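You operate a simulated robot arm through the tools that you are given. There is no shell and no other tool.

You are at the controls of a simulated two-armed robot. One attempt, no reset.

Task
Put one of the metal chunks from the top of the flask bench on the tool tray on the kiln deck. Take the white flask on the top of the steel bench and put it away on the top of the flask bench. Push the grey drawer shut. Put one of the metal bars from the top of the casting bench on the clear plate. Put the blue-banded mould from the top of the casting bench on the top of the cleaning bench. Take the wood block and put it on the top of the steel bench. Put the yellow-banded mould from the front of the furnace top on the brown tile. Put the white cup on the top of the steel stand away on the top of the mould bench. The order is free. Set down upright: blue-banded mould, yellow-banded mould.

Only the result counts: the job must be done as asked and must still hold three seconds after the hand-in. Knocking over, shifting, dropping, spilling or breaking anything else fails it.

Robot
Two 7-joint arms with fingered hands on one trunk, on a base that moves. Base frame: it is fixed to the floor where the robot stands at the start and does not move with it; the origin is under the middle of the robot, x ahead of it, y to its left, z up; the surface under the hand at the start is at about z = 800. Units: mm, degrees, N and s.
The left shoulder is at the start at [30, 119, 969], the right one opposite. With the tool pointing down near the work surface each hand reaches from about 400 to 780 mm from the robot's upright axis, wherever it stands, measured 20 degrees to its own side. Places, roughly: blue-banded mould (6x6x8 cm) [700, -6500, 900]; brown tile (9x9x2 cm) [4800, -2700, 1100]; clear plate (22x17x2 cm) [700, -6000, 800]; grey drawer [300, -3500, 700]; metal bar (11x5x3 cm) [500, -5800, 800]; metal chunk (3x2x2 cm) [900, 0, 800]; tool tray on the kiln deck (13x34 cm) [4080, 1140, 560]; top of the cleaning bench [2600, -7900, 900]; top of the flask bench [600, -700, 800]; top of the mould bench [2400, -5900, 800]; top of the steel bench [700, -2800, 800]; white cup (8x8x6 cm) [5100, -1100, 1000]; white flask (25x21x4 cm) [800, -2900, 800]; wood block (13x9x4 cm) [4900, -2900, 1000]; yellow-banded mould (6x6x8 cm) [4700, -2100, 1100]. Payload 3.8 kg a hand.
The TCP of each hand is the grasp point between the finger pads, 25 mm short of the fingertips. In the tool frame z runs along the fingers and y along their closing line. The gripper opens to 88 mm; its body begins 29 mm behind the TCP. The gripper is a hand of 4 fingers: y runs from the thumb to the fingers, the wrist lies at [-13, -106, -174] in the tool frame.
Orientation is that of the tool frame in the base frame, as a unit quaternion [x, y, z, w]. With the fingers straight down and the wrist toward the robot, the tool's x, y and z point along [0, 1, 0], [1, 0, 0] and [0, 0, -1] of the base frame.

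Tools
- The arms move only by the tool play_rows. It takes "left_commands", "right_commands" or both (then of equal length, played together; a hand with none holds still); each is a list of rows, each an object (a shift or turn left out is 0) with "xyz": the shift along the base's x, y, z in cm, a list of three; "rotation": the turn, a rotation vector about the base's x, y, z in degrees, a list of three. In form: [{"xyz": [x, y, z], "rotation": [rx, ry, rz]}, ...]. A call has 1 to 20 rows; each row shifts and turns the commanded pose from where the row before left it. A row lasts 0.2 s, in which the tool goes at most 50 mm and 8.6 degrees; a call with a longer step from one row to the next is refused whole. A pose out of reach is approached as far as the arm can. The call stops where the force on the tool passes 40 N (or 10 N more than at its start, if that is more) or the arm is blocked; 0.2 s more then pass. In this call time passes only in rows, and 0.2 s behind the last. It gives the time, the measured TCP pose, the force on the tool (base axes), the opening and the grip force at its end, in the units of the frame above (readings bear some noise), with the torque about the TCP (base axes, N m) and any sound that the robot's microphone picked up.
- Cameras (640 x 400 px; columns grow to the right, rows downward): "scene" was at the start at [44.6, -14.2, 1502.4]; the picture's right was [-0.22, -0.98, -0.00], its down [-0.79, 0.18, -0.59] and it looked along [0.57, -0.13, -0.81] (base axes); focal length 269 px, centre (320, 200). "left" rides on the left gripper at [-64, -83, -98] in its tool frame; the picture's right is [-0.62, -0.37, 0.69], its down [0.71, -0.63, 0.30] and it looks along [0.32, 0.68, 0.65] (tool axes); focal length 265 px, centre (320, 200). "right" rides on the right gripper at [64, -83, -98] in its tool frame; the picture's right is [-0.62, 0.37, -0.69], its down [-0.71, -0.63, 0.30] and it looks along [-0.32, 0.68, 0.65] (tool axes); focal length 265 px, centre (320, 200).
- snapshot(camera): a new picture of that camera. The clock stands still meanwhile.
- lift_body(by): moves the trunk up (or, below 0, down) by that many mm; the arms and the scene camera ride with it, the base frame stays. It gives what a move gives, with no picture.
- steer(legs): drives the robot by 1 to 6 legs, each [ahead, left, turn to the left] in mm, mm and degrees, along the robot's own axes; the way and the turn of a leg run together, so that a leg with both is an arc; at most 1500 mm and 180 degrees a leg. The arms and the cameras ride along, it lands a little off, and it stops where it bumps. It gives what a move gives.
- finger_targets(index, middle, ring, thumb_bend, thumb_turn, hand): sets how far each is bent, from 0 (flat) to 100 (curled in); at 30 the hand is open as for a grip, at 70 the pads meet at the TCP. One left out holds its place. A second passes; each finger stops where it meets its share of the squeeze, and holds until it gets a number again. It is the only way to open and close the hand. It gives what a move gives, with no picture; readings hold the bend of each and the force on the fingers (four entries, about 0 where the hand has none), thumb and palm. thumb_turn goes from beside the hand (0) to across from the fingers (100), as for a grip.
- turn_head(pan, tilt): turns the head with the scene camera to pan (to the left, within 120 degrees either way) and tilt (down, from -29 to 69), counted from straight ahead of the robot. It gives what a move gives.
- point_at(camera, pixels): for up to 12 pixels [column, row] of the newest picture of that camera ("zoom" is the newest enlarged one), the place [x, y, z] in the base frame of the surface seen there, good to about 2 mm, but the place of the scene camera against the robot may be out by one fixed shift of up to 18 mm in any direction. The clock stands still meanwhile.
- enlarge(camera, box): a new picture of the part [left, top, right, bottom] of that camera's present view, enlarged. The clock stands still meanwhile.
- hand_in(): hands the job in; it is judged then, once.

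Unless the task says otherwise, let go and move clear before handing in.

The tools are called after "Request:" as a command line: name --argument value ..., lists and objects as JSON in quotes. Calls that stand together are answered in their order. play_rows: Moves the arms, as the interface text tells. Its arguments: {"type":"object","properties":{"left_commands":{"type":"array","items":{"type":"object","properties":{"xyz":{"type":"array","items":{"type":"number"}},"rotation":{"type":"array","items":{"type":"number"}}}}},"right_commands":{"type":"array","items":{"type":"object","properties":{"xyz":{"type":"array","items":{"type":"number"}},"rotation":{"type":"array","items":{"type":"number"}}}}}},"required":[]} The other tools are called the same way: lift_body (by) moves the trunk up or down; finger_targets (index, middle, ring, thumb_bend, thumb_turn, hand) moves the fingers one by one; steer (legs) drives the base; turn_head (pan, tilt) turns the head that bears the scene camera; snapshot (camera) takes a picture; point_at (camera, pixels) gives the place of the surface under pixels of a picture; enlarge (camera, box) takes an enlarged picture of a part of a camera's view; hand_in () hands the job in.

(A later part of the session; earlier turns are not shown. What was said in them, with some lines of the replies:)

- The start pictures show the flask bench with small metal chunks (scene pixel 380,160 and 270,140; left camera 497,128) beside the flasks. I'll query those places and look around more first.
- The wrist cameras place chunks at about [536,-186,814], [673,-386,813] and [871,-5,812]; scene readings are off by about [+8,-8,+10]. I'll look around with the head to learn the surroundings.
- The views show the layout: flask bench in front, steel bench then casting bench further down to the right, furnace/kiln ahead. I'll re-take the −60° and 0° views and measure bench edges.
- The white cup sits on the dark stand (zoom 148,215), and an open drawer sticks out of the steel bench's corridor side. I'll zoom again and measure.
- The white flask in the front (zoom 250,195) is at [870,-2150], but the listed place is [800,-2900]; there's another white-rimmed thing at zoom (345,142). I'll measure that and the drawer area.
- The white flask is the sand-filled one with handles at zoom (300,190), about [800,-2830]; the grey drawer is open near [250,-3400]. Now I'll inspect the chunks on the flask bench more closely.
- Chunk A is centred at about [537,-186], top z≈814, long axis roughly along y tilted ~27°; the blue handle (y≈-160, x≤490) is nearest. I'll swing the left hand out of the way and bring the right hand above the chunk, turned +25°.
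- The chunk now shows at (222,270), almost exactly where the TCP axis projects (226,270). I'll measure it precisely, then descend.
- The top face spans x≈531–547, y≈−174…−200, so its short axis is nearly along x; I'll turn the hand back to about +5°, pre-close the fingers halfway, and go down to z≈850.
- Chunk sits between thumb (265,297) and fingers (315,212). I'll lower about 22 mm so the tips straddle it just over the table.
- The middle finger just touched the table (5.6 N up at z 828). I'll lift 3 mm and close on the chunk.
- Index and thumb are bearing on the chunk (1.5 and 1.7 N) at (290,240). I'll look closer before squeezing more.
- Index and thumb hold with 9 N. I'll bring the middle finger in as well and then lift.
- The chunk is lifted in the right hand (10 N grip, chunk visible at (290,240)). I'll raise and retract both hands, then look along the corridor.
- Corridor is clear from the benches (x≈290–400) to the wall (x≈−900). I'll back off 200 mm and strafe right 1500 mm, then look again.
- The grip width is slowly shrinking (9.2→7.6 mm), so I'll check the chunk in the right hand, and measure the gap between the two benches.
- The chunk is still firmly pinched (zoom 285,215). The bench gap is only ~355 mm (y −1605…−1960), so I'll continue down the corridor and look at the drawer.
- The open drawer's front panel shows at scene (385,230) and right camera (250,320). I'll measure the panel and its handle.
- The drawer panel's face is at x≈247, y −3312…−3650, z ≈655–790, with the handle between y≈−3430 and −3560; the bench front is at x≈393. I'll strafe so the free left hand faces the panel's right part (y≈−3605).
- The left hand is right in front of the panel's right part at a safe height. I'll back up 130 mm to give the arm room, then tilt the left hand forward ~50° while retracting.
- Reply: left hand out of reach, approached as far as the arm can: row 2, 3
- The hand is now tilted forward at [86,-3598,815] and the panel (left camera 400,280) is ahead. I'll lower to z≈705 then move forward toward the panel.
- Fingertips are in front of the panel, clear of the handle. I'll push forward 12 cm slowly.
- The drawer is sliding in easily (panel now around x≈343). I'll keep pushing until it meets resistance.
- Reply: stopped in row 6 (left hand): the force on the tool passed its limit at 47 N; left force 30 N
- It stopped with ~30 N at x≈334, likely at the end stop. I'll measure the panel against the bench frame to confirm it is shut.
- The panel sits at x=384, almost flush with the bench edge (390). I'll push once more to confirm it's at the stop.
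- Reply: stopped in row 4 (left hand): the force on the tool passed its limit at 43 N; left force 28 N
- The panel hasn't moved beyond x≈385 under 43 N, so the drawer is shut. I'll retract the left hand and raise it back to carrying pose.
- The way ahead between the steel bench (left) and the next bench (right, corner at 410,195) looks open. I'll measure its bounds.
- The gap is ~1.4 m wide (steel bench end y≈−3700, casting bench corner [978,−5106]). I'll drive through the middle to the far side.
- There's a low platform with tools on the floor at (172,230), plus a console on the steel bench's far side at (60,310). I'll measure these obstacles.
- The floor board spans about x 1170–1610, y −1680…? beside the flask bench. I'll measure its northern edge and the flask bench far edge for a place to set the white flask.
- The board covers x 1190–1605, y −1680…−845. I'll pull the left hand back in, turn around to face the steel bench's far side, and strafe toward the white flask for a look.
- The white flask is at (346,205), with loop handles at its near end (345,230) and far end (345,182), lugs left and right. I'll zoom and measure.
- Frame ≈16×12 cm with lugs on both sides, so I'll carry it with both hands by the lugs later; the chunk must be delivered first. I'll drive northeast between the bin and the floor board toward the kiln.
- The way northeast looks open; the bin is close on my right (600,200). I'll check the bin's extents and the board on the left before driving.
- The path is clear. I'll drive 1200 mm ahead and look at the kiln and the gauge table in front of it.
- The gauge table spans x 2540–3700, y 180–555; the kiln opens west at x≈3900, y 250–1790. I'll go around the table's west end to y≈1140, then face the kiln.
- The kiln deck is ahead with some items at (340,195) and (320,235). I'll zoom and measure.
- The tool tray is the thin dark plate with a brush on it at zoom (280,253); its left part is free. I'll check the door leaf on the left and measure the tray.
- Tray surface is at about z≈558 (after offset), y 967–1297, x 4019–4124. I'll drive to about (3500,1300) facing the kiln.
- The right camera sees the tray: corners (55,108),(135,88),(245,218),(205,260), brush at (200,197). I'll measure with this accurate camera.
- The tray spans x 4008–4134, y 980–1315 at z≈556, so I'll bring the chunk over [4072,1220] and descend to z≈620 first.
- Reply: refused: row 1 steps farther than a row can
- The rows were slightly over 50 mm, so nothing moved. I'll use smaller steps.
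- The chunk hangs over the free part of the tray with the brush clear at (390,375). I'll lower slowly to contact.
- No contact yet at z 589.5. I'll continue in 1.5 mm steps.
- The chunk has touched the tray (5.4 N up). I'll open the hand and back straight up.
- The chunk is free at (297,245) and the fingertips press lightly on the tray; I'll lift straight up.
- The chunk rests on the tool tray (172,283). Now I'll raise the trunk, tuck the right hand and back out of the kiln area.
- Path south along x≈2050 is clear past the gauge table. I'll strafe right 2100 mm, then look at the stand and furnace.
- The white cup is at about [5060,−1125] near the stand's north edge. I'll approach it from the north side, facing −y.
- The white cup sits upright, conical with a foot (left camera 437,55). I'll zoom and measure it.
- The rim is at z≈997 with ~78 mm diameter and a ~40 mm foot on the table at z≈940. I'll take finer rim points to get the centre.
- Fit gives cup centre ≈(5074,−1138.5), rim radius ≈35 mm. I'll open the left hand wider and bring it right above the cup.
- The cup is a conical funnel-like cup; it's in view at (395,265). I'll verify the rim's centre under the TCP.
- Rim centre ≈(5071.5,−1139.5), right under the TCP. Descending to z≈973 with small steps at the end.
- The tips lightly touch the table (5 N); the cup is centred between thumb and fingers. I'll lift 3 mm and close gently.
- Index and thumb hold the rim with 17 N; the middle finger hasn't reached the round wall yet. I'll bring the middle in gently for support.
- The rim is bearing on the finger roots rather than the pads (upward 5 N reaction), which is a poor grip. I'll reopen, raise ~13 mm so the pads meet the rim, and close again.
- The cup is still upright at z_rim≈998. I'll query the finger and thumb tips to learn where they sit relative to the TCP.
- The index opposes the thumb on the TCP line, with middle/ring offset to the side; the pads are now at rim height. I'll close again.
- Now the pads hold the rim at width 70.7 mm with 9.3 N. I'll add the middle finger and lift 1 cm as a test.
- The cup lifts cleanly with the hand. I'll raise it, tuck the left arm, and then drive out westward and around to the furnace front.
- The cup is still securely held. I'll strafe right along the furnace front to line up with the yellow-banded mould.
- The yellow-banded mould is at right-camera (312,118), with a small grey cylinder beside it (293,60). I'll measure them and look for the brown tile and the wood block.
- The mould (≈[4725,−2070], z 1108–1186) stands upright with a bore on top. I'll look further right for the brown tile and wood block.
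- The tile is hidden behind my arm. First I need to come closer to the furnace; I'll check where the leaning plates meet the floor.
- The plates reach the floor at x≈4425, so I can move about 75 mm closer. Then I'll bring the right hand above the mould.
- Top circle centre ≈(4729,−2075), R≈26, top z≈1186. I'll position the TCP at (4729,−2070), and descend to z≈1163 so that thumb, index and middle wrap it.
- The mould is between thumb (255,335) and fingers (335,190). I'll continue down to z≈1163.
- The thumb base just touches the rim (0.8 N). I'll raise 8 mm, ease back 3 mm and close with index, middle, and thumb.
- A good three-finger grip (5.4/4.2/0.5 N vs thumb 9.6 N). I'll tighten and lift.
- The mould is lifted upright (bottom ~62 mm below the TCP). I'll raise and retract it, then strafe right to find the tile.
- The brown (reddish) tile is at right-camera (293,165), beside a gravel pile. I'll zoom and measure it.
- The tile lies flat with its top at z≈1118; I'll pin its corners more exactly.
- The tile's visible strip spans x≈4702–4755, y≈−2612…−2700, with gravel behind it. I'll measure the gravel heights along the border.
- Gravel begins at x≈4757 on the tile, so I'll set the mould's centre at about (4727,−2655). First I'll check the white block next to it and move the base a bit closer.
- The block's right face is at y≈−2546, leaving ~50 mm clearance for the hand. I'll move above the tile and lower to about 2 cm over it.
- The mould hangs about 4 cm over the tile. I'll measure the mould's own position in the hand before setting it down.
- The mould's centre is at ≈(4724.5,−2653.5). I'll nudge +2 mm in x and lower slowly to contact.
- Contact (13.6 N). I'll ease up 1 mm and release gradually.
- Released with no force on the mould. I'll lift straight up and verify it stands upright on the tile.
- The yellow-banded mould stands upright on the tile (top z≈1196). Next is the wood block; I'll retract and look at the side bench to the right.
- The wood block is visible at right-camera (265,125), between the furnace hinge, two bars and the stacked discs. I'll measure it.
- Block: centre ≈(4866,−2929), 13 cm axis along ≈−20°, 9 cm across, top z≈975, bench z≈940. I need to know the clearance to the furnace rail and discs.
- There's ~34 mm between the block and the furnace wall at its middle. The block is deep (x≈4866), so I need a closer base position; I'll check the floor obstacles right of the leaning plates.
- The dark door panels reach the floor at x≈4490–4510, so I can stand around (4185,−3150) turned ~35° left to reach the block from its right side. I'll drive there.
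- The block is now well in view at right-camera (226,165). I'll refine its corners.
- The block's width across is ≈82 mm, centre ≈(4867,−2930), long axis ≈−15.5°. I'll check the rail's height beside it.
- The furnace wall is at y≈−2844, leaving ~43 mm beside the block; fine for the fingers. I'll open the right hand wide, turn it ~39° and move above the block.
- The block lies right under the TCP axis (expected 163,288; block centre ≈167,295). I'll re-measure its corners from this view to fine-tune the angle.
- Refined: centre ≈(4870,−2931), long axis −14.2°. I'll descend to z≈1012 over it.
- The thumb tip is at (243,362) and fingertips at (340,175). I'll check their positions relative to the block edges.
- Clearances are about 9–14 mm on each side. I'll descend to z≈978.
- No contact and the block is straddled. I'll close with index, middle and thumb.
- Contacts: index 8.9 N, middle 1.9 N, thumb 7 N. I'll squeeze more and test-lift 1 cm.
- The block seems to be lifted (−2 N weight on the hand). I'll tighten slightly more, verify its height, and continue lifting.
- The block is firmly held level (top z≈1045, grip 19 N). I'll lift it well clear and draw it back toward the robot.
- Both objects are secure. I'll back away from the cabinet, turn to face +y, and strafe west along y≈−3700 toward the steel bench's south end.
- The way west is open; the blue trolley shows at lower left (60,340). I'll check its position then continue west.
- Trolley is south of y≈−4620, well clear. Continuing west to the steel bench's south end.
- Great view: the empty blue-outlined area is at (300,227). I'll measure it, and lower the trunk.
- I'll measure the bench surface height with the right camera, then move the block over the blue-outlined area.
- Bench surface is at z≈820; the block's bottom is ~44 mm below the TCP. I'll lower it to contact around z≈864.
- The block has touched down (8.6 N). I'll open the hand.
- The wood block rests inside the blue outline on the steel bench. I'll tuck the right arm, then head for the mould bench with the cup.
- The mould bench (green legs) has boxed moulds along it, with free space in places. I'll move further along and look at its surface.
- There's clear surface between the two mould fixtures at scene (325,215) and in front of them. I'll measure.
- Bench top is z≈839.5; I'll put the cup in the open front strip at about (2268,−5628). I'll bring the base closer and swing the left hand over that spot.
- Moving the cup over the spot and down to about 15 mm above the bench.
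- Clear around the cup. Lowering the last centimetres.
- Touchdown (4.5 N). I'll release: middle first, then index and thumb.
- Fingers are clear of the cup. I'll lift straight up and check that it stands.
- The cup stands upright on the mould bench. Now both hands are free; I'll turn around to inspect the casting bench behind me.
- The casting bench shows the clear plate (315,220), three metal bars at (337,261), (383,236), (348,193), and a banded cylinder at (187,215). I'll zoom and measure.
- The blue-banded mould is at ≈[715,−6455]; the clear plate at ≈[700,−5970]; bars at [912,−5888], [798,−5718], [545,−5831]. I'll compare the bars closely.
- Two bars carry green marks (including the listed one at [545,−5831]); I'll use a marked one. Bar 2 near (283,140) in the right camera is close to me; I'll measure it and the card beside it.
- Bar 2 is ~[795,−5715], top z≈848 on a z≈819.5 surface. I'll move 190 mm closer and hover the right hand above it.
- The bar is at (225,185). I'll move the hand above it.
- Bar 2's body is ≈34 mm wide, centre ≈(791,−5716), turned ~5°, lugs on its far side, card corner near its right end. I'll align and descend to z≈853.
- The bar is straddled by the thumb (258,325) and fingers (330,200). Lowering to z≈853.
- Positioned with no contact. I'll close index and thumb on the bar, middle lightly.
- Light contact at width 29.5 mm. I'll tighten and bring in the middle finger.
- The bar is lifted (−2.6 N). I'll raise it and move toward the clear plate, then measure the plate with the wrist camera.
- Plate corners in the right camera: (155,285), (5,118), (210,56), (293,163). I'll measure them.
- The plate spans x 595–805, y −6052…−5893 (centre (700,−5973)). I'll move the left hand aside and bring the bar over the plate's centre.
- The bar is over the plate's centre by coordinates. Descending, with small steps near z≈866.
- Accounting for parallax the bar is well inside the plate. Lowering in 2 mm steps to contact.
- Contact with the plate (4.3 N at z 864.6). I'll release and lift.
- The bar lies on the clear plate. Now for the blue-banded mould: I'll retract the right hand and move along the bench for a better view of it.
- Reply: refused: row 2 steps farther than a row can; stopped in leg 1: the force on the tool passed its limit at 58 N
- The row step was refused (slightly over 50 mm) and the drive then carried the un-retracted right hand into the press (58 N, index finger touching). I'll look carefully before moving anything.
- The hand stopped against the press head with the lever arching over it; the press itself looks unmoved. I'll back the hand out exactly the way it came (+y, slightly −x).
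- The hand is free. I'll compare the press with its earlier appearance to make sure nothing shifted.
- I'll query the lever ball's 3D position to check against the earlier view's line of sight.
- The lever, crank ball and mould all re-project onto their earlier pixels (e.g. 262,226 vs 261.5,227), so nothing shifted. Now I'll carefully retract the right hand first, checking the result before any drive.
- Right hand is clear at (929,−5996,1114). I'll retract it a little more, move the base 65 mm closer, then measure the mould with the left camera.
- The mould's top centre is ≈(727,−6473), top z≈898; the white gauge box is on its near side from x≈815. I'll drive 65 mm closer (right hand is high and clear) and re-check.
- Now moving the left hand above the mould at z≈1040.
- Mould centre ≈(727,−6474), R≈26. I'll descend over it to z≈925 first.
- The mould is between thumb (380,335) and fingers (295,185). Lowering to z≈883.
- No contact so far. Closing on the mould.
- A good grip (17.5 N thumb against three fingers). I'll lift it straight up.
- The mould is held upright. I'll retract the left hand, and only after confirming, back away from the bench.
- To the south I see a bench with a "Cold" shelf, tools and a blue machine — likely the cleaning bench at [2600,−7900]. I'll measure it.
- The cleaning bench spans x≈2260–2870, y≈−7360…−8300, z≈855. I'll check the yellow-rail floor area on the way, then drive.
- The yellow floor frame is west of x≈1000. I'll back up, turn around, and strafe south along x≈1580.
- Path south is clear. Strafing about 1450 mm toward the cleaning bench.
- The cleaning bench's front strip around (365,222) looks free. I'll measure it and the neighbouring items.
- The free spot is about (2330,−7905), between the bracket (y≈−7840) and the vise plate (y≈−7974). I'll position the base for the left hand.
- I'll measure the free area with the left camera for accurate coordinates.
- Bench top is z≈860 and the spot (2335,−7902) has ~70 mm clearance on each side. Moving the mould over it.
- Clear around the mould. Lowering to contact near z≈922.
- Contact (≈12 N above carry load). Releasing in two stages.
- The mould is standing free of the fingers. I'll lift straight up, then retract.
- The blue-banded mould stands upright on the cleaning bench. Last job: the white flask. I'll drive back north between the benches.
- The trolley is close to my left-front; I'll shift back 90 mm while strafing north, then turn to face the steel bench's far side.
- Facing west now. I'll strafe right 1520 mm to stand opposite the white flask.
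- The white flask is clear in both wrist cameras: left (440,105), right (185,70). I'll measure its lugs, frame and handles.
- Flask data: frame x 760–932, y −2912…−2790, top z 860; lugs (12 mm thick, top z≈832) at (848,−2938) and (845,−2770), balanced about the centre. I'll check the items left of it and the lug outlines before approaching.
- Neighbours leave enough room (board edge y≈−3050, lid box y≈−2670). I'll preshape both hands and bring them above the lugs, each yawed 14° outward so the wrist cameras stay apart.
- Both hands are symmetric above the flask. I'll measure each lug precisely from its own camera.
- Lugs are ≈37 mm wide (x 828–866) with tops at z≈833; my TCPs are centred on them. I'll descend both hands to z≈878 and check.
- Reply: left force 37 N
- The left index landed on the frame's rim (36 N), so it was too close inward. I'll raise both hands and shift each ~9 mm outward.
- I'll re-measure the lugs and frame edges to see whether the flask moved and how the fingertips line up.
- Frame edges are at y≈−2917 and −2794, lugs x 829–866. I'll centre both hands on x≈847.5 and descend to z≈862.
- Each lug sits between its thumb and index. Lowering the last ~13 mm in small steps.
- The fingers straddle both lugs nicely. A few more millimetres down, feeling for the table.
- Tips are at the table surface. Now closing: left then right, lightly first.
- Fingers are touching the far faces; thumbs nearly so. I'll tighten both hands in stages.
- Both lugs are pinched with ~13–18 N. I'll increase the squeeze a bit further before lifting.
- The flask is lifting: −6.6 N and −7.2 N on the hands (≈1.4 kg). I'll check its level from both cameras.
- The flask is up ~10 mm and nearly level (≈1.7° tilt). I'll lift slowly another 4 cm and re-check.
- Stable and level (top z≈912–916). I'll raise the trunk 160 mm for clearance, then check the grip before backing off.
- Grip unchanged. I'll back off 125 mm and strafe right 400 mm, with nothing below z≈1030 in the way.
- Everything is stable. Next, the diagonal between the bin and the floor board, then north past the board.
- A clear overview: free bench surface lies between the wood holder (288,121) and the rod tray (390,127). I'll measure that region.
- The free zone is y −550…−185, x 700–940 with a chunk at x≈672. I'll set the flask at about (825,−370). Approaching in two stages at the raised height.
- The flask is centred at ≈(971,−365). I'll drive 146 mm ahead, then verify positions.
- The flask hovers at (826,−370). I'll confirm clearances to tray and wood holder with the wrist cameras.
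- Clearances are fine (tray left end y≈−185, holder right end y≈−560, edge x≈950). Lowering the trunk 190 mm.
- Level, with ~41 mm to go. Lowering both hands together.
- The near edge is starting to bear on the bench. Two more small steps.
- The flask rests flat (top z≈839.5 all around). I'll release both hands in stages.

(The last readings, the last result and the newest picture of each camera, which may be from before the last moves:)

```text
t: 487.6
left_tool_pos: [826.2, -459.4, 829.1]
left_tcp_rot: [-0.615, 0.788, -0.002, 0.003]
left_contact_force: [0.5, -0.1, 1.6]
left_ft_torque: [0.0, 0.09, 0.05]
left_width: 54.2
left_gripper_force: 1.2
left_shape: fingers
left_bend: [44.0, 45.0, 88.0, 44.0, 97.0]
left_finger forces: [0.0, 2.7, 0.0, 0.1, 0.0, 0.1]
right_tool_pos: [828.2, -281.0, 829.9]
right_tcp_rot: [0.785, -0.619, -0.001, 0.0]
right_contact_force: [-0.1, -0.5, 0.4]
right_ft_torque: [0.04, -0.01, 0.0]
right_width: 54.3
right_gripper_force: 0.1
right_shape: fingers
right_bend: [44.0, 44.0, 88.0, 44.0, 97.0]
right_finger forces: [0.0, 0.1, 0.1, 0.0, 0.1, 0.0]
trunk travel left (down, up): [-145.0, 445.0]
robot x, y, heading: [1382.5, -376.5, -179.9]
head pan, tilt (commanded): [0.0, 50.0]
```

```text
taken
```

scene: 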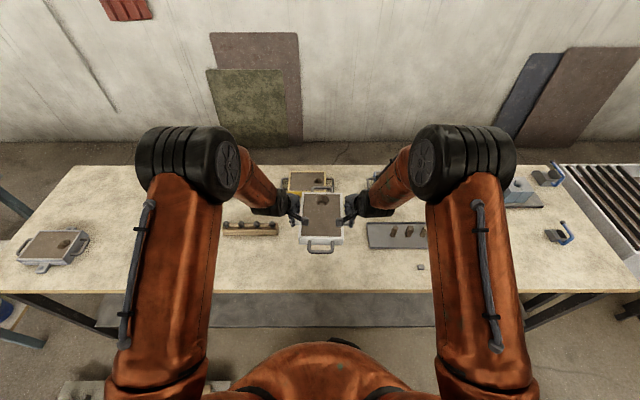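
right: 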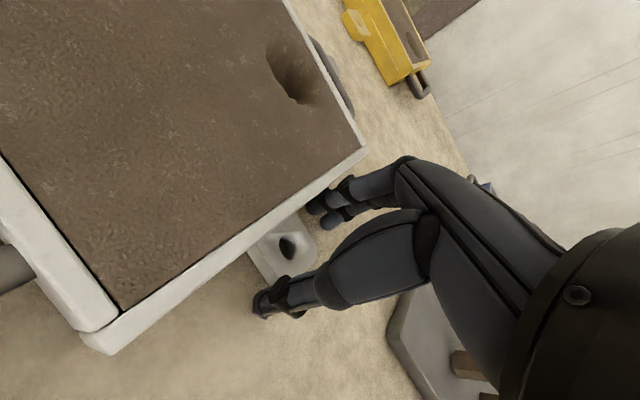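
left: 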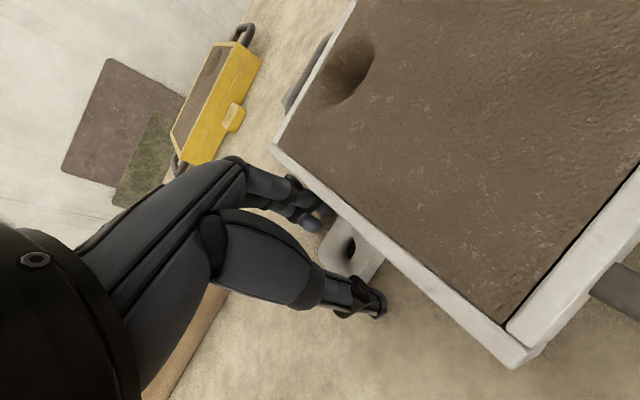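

Both hands are open and clear of the lugs. I'll raise both straight up with a slight outward drift, then retract.

Request:
play_rows --left_commands '[{"xyz": [0, -0.2, 0.5]}, {"xyz": [0, -0.3, 1]}, {"xyz": [0, -0.2, 2]}, {"xyz": [0, -0.5, 3]}, {"xyz": [0, -1, 4]}, {"xyz": [0, -1, 4]}, {"xyz": [1, -1, 4]}, {"xyz": [2, -1, 3]}]' --right_commands '[{"xyz": [0, 0.2, 0.5]}, {"xyz": [0, 0.3, 1]}, {"xyz": [0, 0.2, 2]}, {"xyz": [0, 0.5, 3]}, {"xyz": [0, 1, 4]}, {"xyz": [0, 1, 4]}, {"xyz": [1, 1, 4]}, {"xyz": [2, 1, 3]}]'

Request:
snapshot --camera "left"

Request:
snapshot --camera "right"

Request:
snapshot --camera "scene"

```text
t: 489.4
left_tool_pos: [858.7, -509.6, 1045.0]
left_tcp_rot: [-0.614, 0.789, -0.003, 0.003]
left_contact_force: [0.5, 0.0, -0.1]
left_ft_torque: [0.02, 0.01, -0.02]
left_width: 54.3
left_gripper_force: 0.0
left_shape: fingers
left_bend: [44.0, 44.0, 88.0, 44.0, 97.0]
left_finger forces: [0.0, 0.0, 0.0, 0.0, 0.0, 0.0]
right_tool_pos: [861.2, -230.3, 1044.5]
right_tcp_rot: [0.786, -0.619, -0.001, 0.001]
right_contact_force: [0.4, 1.0, 0.3]
right_ft_torque: [0.01, 0.02, 0.01]
right_width: 54.6
right_gripper_force: 0.1
right_shape: fingers
right_bend: [44.0, 44.0, 88.0, 44.0, 97.0]
right_finger forces: [0.0, 0.0, 0.0, 0.1, 0.0, 0.0]
trunk travel left (down, up): [-145.0, 445.0]
robot x, y, heading: [1383.3, -374.0, -180.0]
head pan, tilt (commanded): [0.0, 50.0]
```

```text
taken
```

left: 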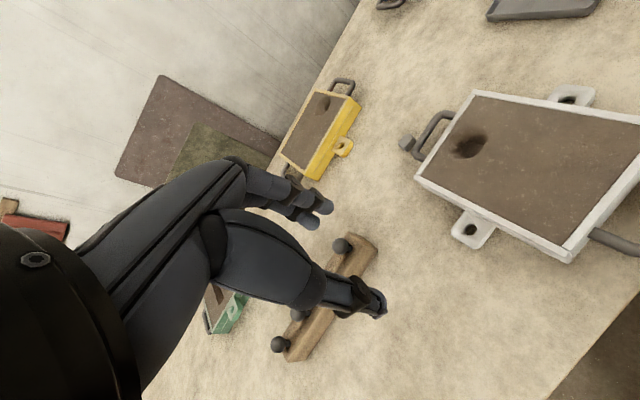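

```text
taken
```

right: 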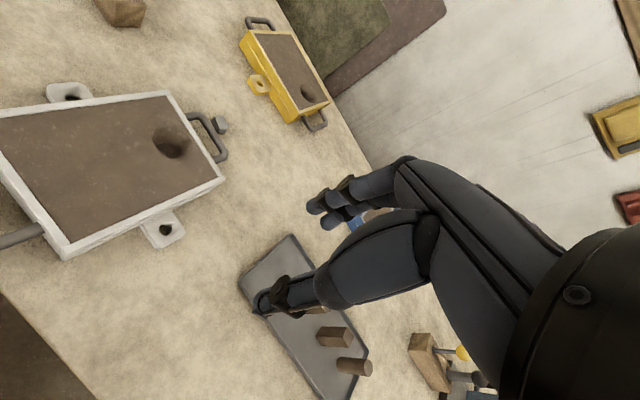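

```text
taken
```

scene: 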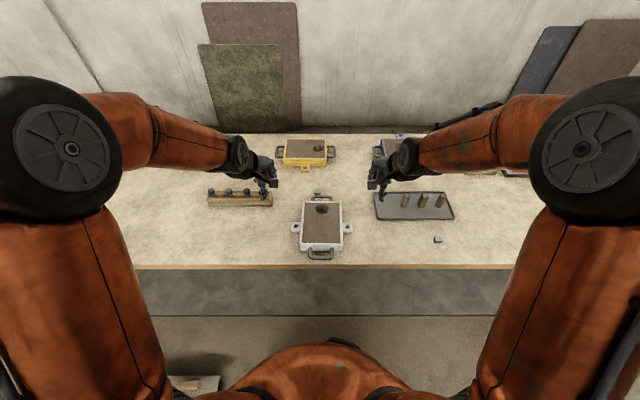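

The white flask sits flat on the flask bench. The chunk beside its far handle (left 407,143; right 220,124) needs a check that it hasn't moved.

Request:
point_at --camera "left" --pixels '[[407, 143], [405, 147], [420, 150], [435, 118], [430, 125]]'

Request:
point_at --camera "right" --pixels '[[220, 124], [223, 128], [213, 132], [200, 117], [216, 120]]'

Request:
enlarge --camera "right" --box '[140, 80, 280, 180]'

```text
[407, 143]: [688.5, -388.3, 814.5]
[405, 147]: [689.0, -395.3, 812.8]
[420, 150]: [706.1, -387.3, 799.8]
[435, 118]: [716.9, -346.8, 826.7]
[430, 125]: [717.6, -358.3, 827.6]
```

```text
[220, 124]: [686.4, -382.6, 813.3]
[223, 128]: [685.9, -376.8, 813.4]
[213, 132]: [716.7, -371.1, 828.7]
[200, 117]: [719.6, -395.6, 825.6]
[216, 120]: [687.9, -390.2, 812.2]
```

```text
4.00 times, centred on (210, 130) of right
```

zoom: 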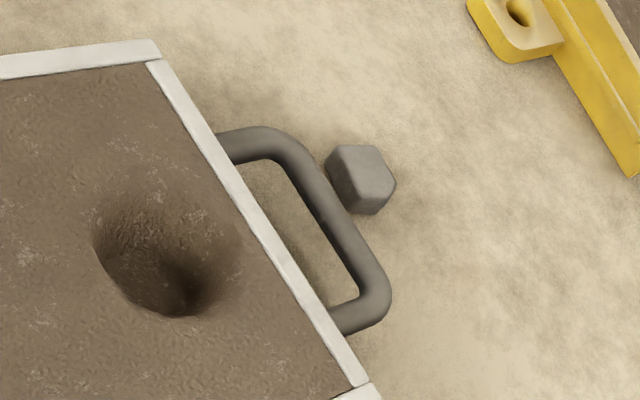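

Handle and chunk appear separate. I'll measure the chunk's full top face to compare with the start (where (674,−386) was on its top).

Request:
point_at --camera "zoom" --pixels '[[345, 152], [376, 152], [392, 183], [375, 207], [360, 175], [335, 165], [350, 195], [345, 175], [385, 170], [365, 205], [330, 180], [398, 190]]'

Request:
enlarge --camera "left" --box '[370, 100, 480, 190]'

Request:
point_at --camera "zoom" --pixels '[[190, 180], [215, 170], [230, 195], [200, 210], [170, 190], [210, 185], [180, 200], [225, 210]]'

```text
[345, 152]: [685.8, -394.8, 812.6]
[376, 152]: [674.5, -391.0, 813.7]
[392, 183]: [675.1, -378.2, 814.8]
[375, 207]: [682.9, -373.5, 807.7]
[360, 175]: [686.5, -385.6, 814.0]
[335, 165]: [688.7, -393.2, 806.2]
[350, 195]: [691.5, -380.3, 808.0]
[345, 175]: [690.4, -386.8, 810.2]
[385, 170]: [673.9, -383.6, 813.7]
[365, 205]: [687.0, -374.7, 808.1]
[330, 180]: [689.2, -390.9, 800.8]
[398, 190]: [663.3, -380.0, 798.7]
```

```text
4.44 times, centred on (425, 145) of left
```

zoom: 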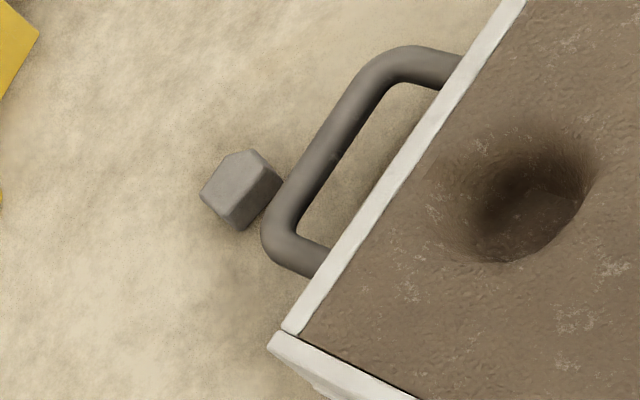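

```text
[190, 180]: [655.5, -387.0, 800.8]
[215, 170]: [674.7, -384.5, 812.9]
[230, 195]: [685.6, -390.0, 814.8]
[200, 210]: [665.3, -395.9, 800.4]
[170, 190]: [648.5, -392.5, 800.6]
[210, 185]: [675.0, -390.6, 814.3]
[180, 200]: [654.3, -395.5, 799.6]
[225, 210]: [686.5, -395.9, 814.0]
```

The chunk's top still spans x≈674–690, matching its starting position, so it wasn't disturbed and the handle clears it. All eight jobs are done; I'll back the robot away so both hands are well clear.

Request:
steer --legs '[[-250, 0, 0]]'

Request:
snapshot --camera "scene"

```text
t: 491.2
left_tool_pos: [1108.2, -510.5, 1043.4]
left_tcp_rot: [-0.614, 0.789, -0.002, 0.003]
left_contact_force: [-0.1, -0.3, 0.2]
left_ft_torque: [-0.02, 0.02, 0.03]
left_width: 54.3
left_gripper_force: 0.0
left_shape: fingers
left_bend: [44.0, 44.0, 88.0, 44.0, 97.0]
left_finger forces: [0.0, 0.0, 0.0, 0.0, 0.0, 0.1]
right_tool_pos: [1111.1, -228.5, 1043.3]
right_tcp_rot: [0.785, -0.619, -0.001, 0.0]
right_contact_force: [0.0, -0.3, 0.0]
right_ft_torque: [-0.01, 0.0, -0.02]
right_width: 54.2
right_gripper_force: 0.1
right_shape: fingers
right_bend: [44.0, 44.0, 88.0, 44.0, 97.0]
right_finger forces: [0.0, 0.1, 0.0, 0.0, 0.1, 0.1]
trunk travel left (down, up): [-145.0, 445.0]
robot x, y, heading: [1632.4, -372.5, 180.2]
head pan, tilt (commanded): [0.0, 50.0]
```

```text
taken
```

scene: 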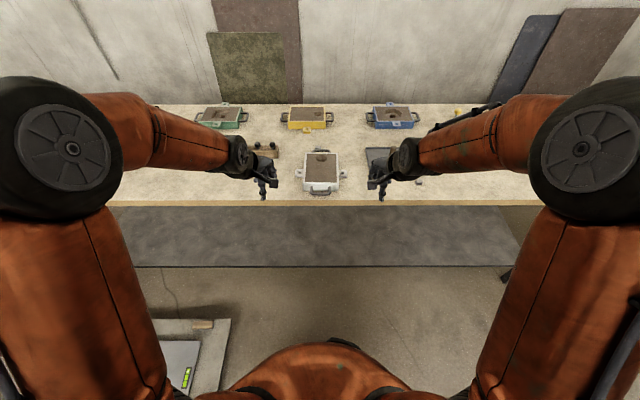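

The white flask stands on the flask bench at (322,172), and the robot is clear of everything. All items are placed as asked, so I'm handing in.

Request:
hand_in

```text
The job is handed in.
```

I handed the job in with all eight placements made. I don't have the judging result. I checked each placement when I let go and did not go back to check them at the end.

| Item | Where it is now |
|---|---|
| Metal chunk | On the free part of the tool tray on the kiln deck, beside the brush |
| White flask | Flat on the flask bench, between the wood holder and the rod tray |
| Grey drawer | Shut; it would not move further under about 43 N |
| Metal bar | In the middle of the clear plate |
| Blue-banded mould | Upright on the cleaning bench |
| Wood block | Inside the blue outline on the steel bench |
| Yellow-banded mould | Upright on the brown tile |
| White cup | Upright on the mould bench |

- **Bump at the casting bench:** a refused arm move was followed by a drive, and the right hand hit the press at 58 N. I compared the press, its lever and the nearby parts with an earlier picture, and none had moved.
- **Pressed flask:** a finger pressed on the white flask's rim with about 36 N before I had gripped it. The frame and lugs looked undamaged afterwards and measured in about the same place.
- **Yellow-banded mould:** gravel covers part of the brown tile, so the mould sits toward its near edge and overhangs it by a few millimetres.
- **Job card:** the metal bar I took was touching a corner of the job card on the casting bench. I did not measure whether the card shifted when I lifted the bar.
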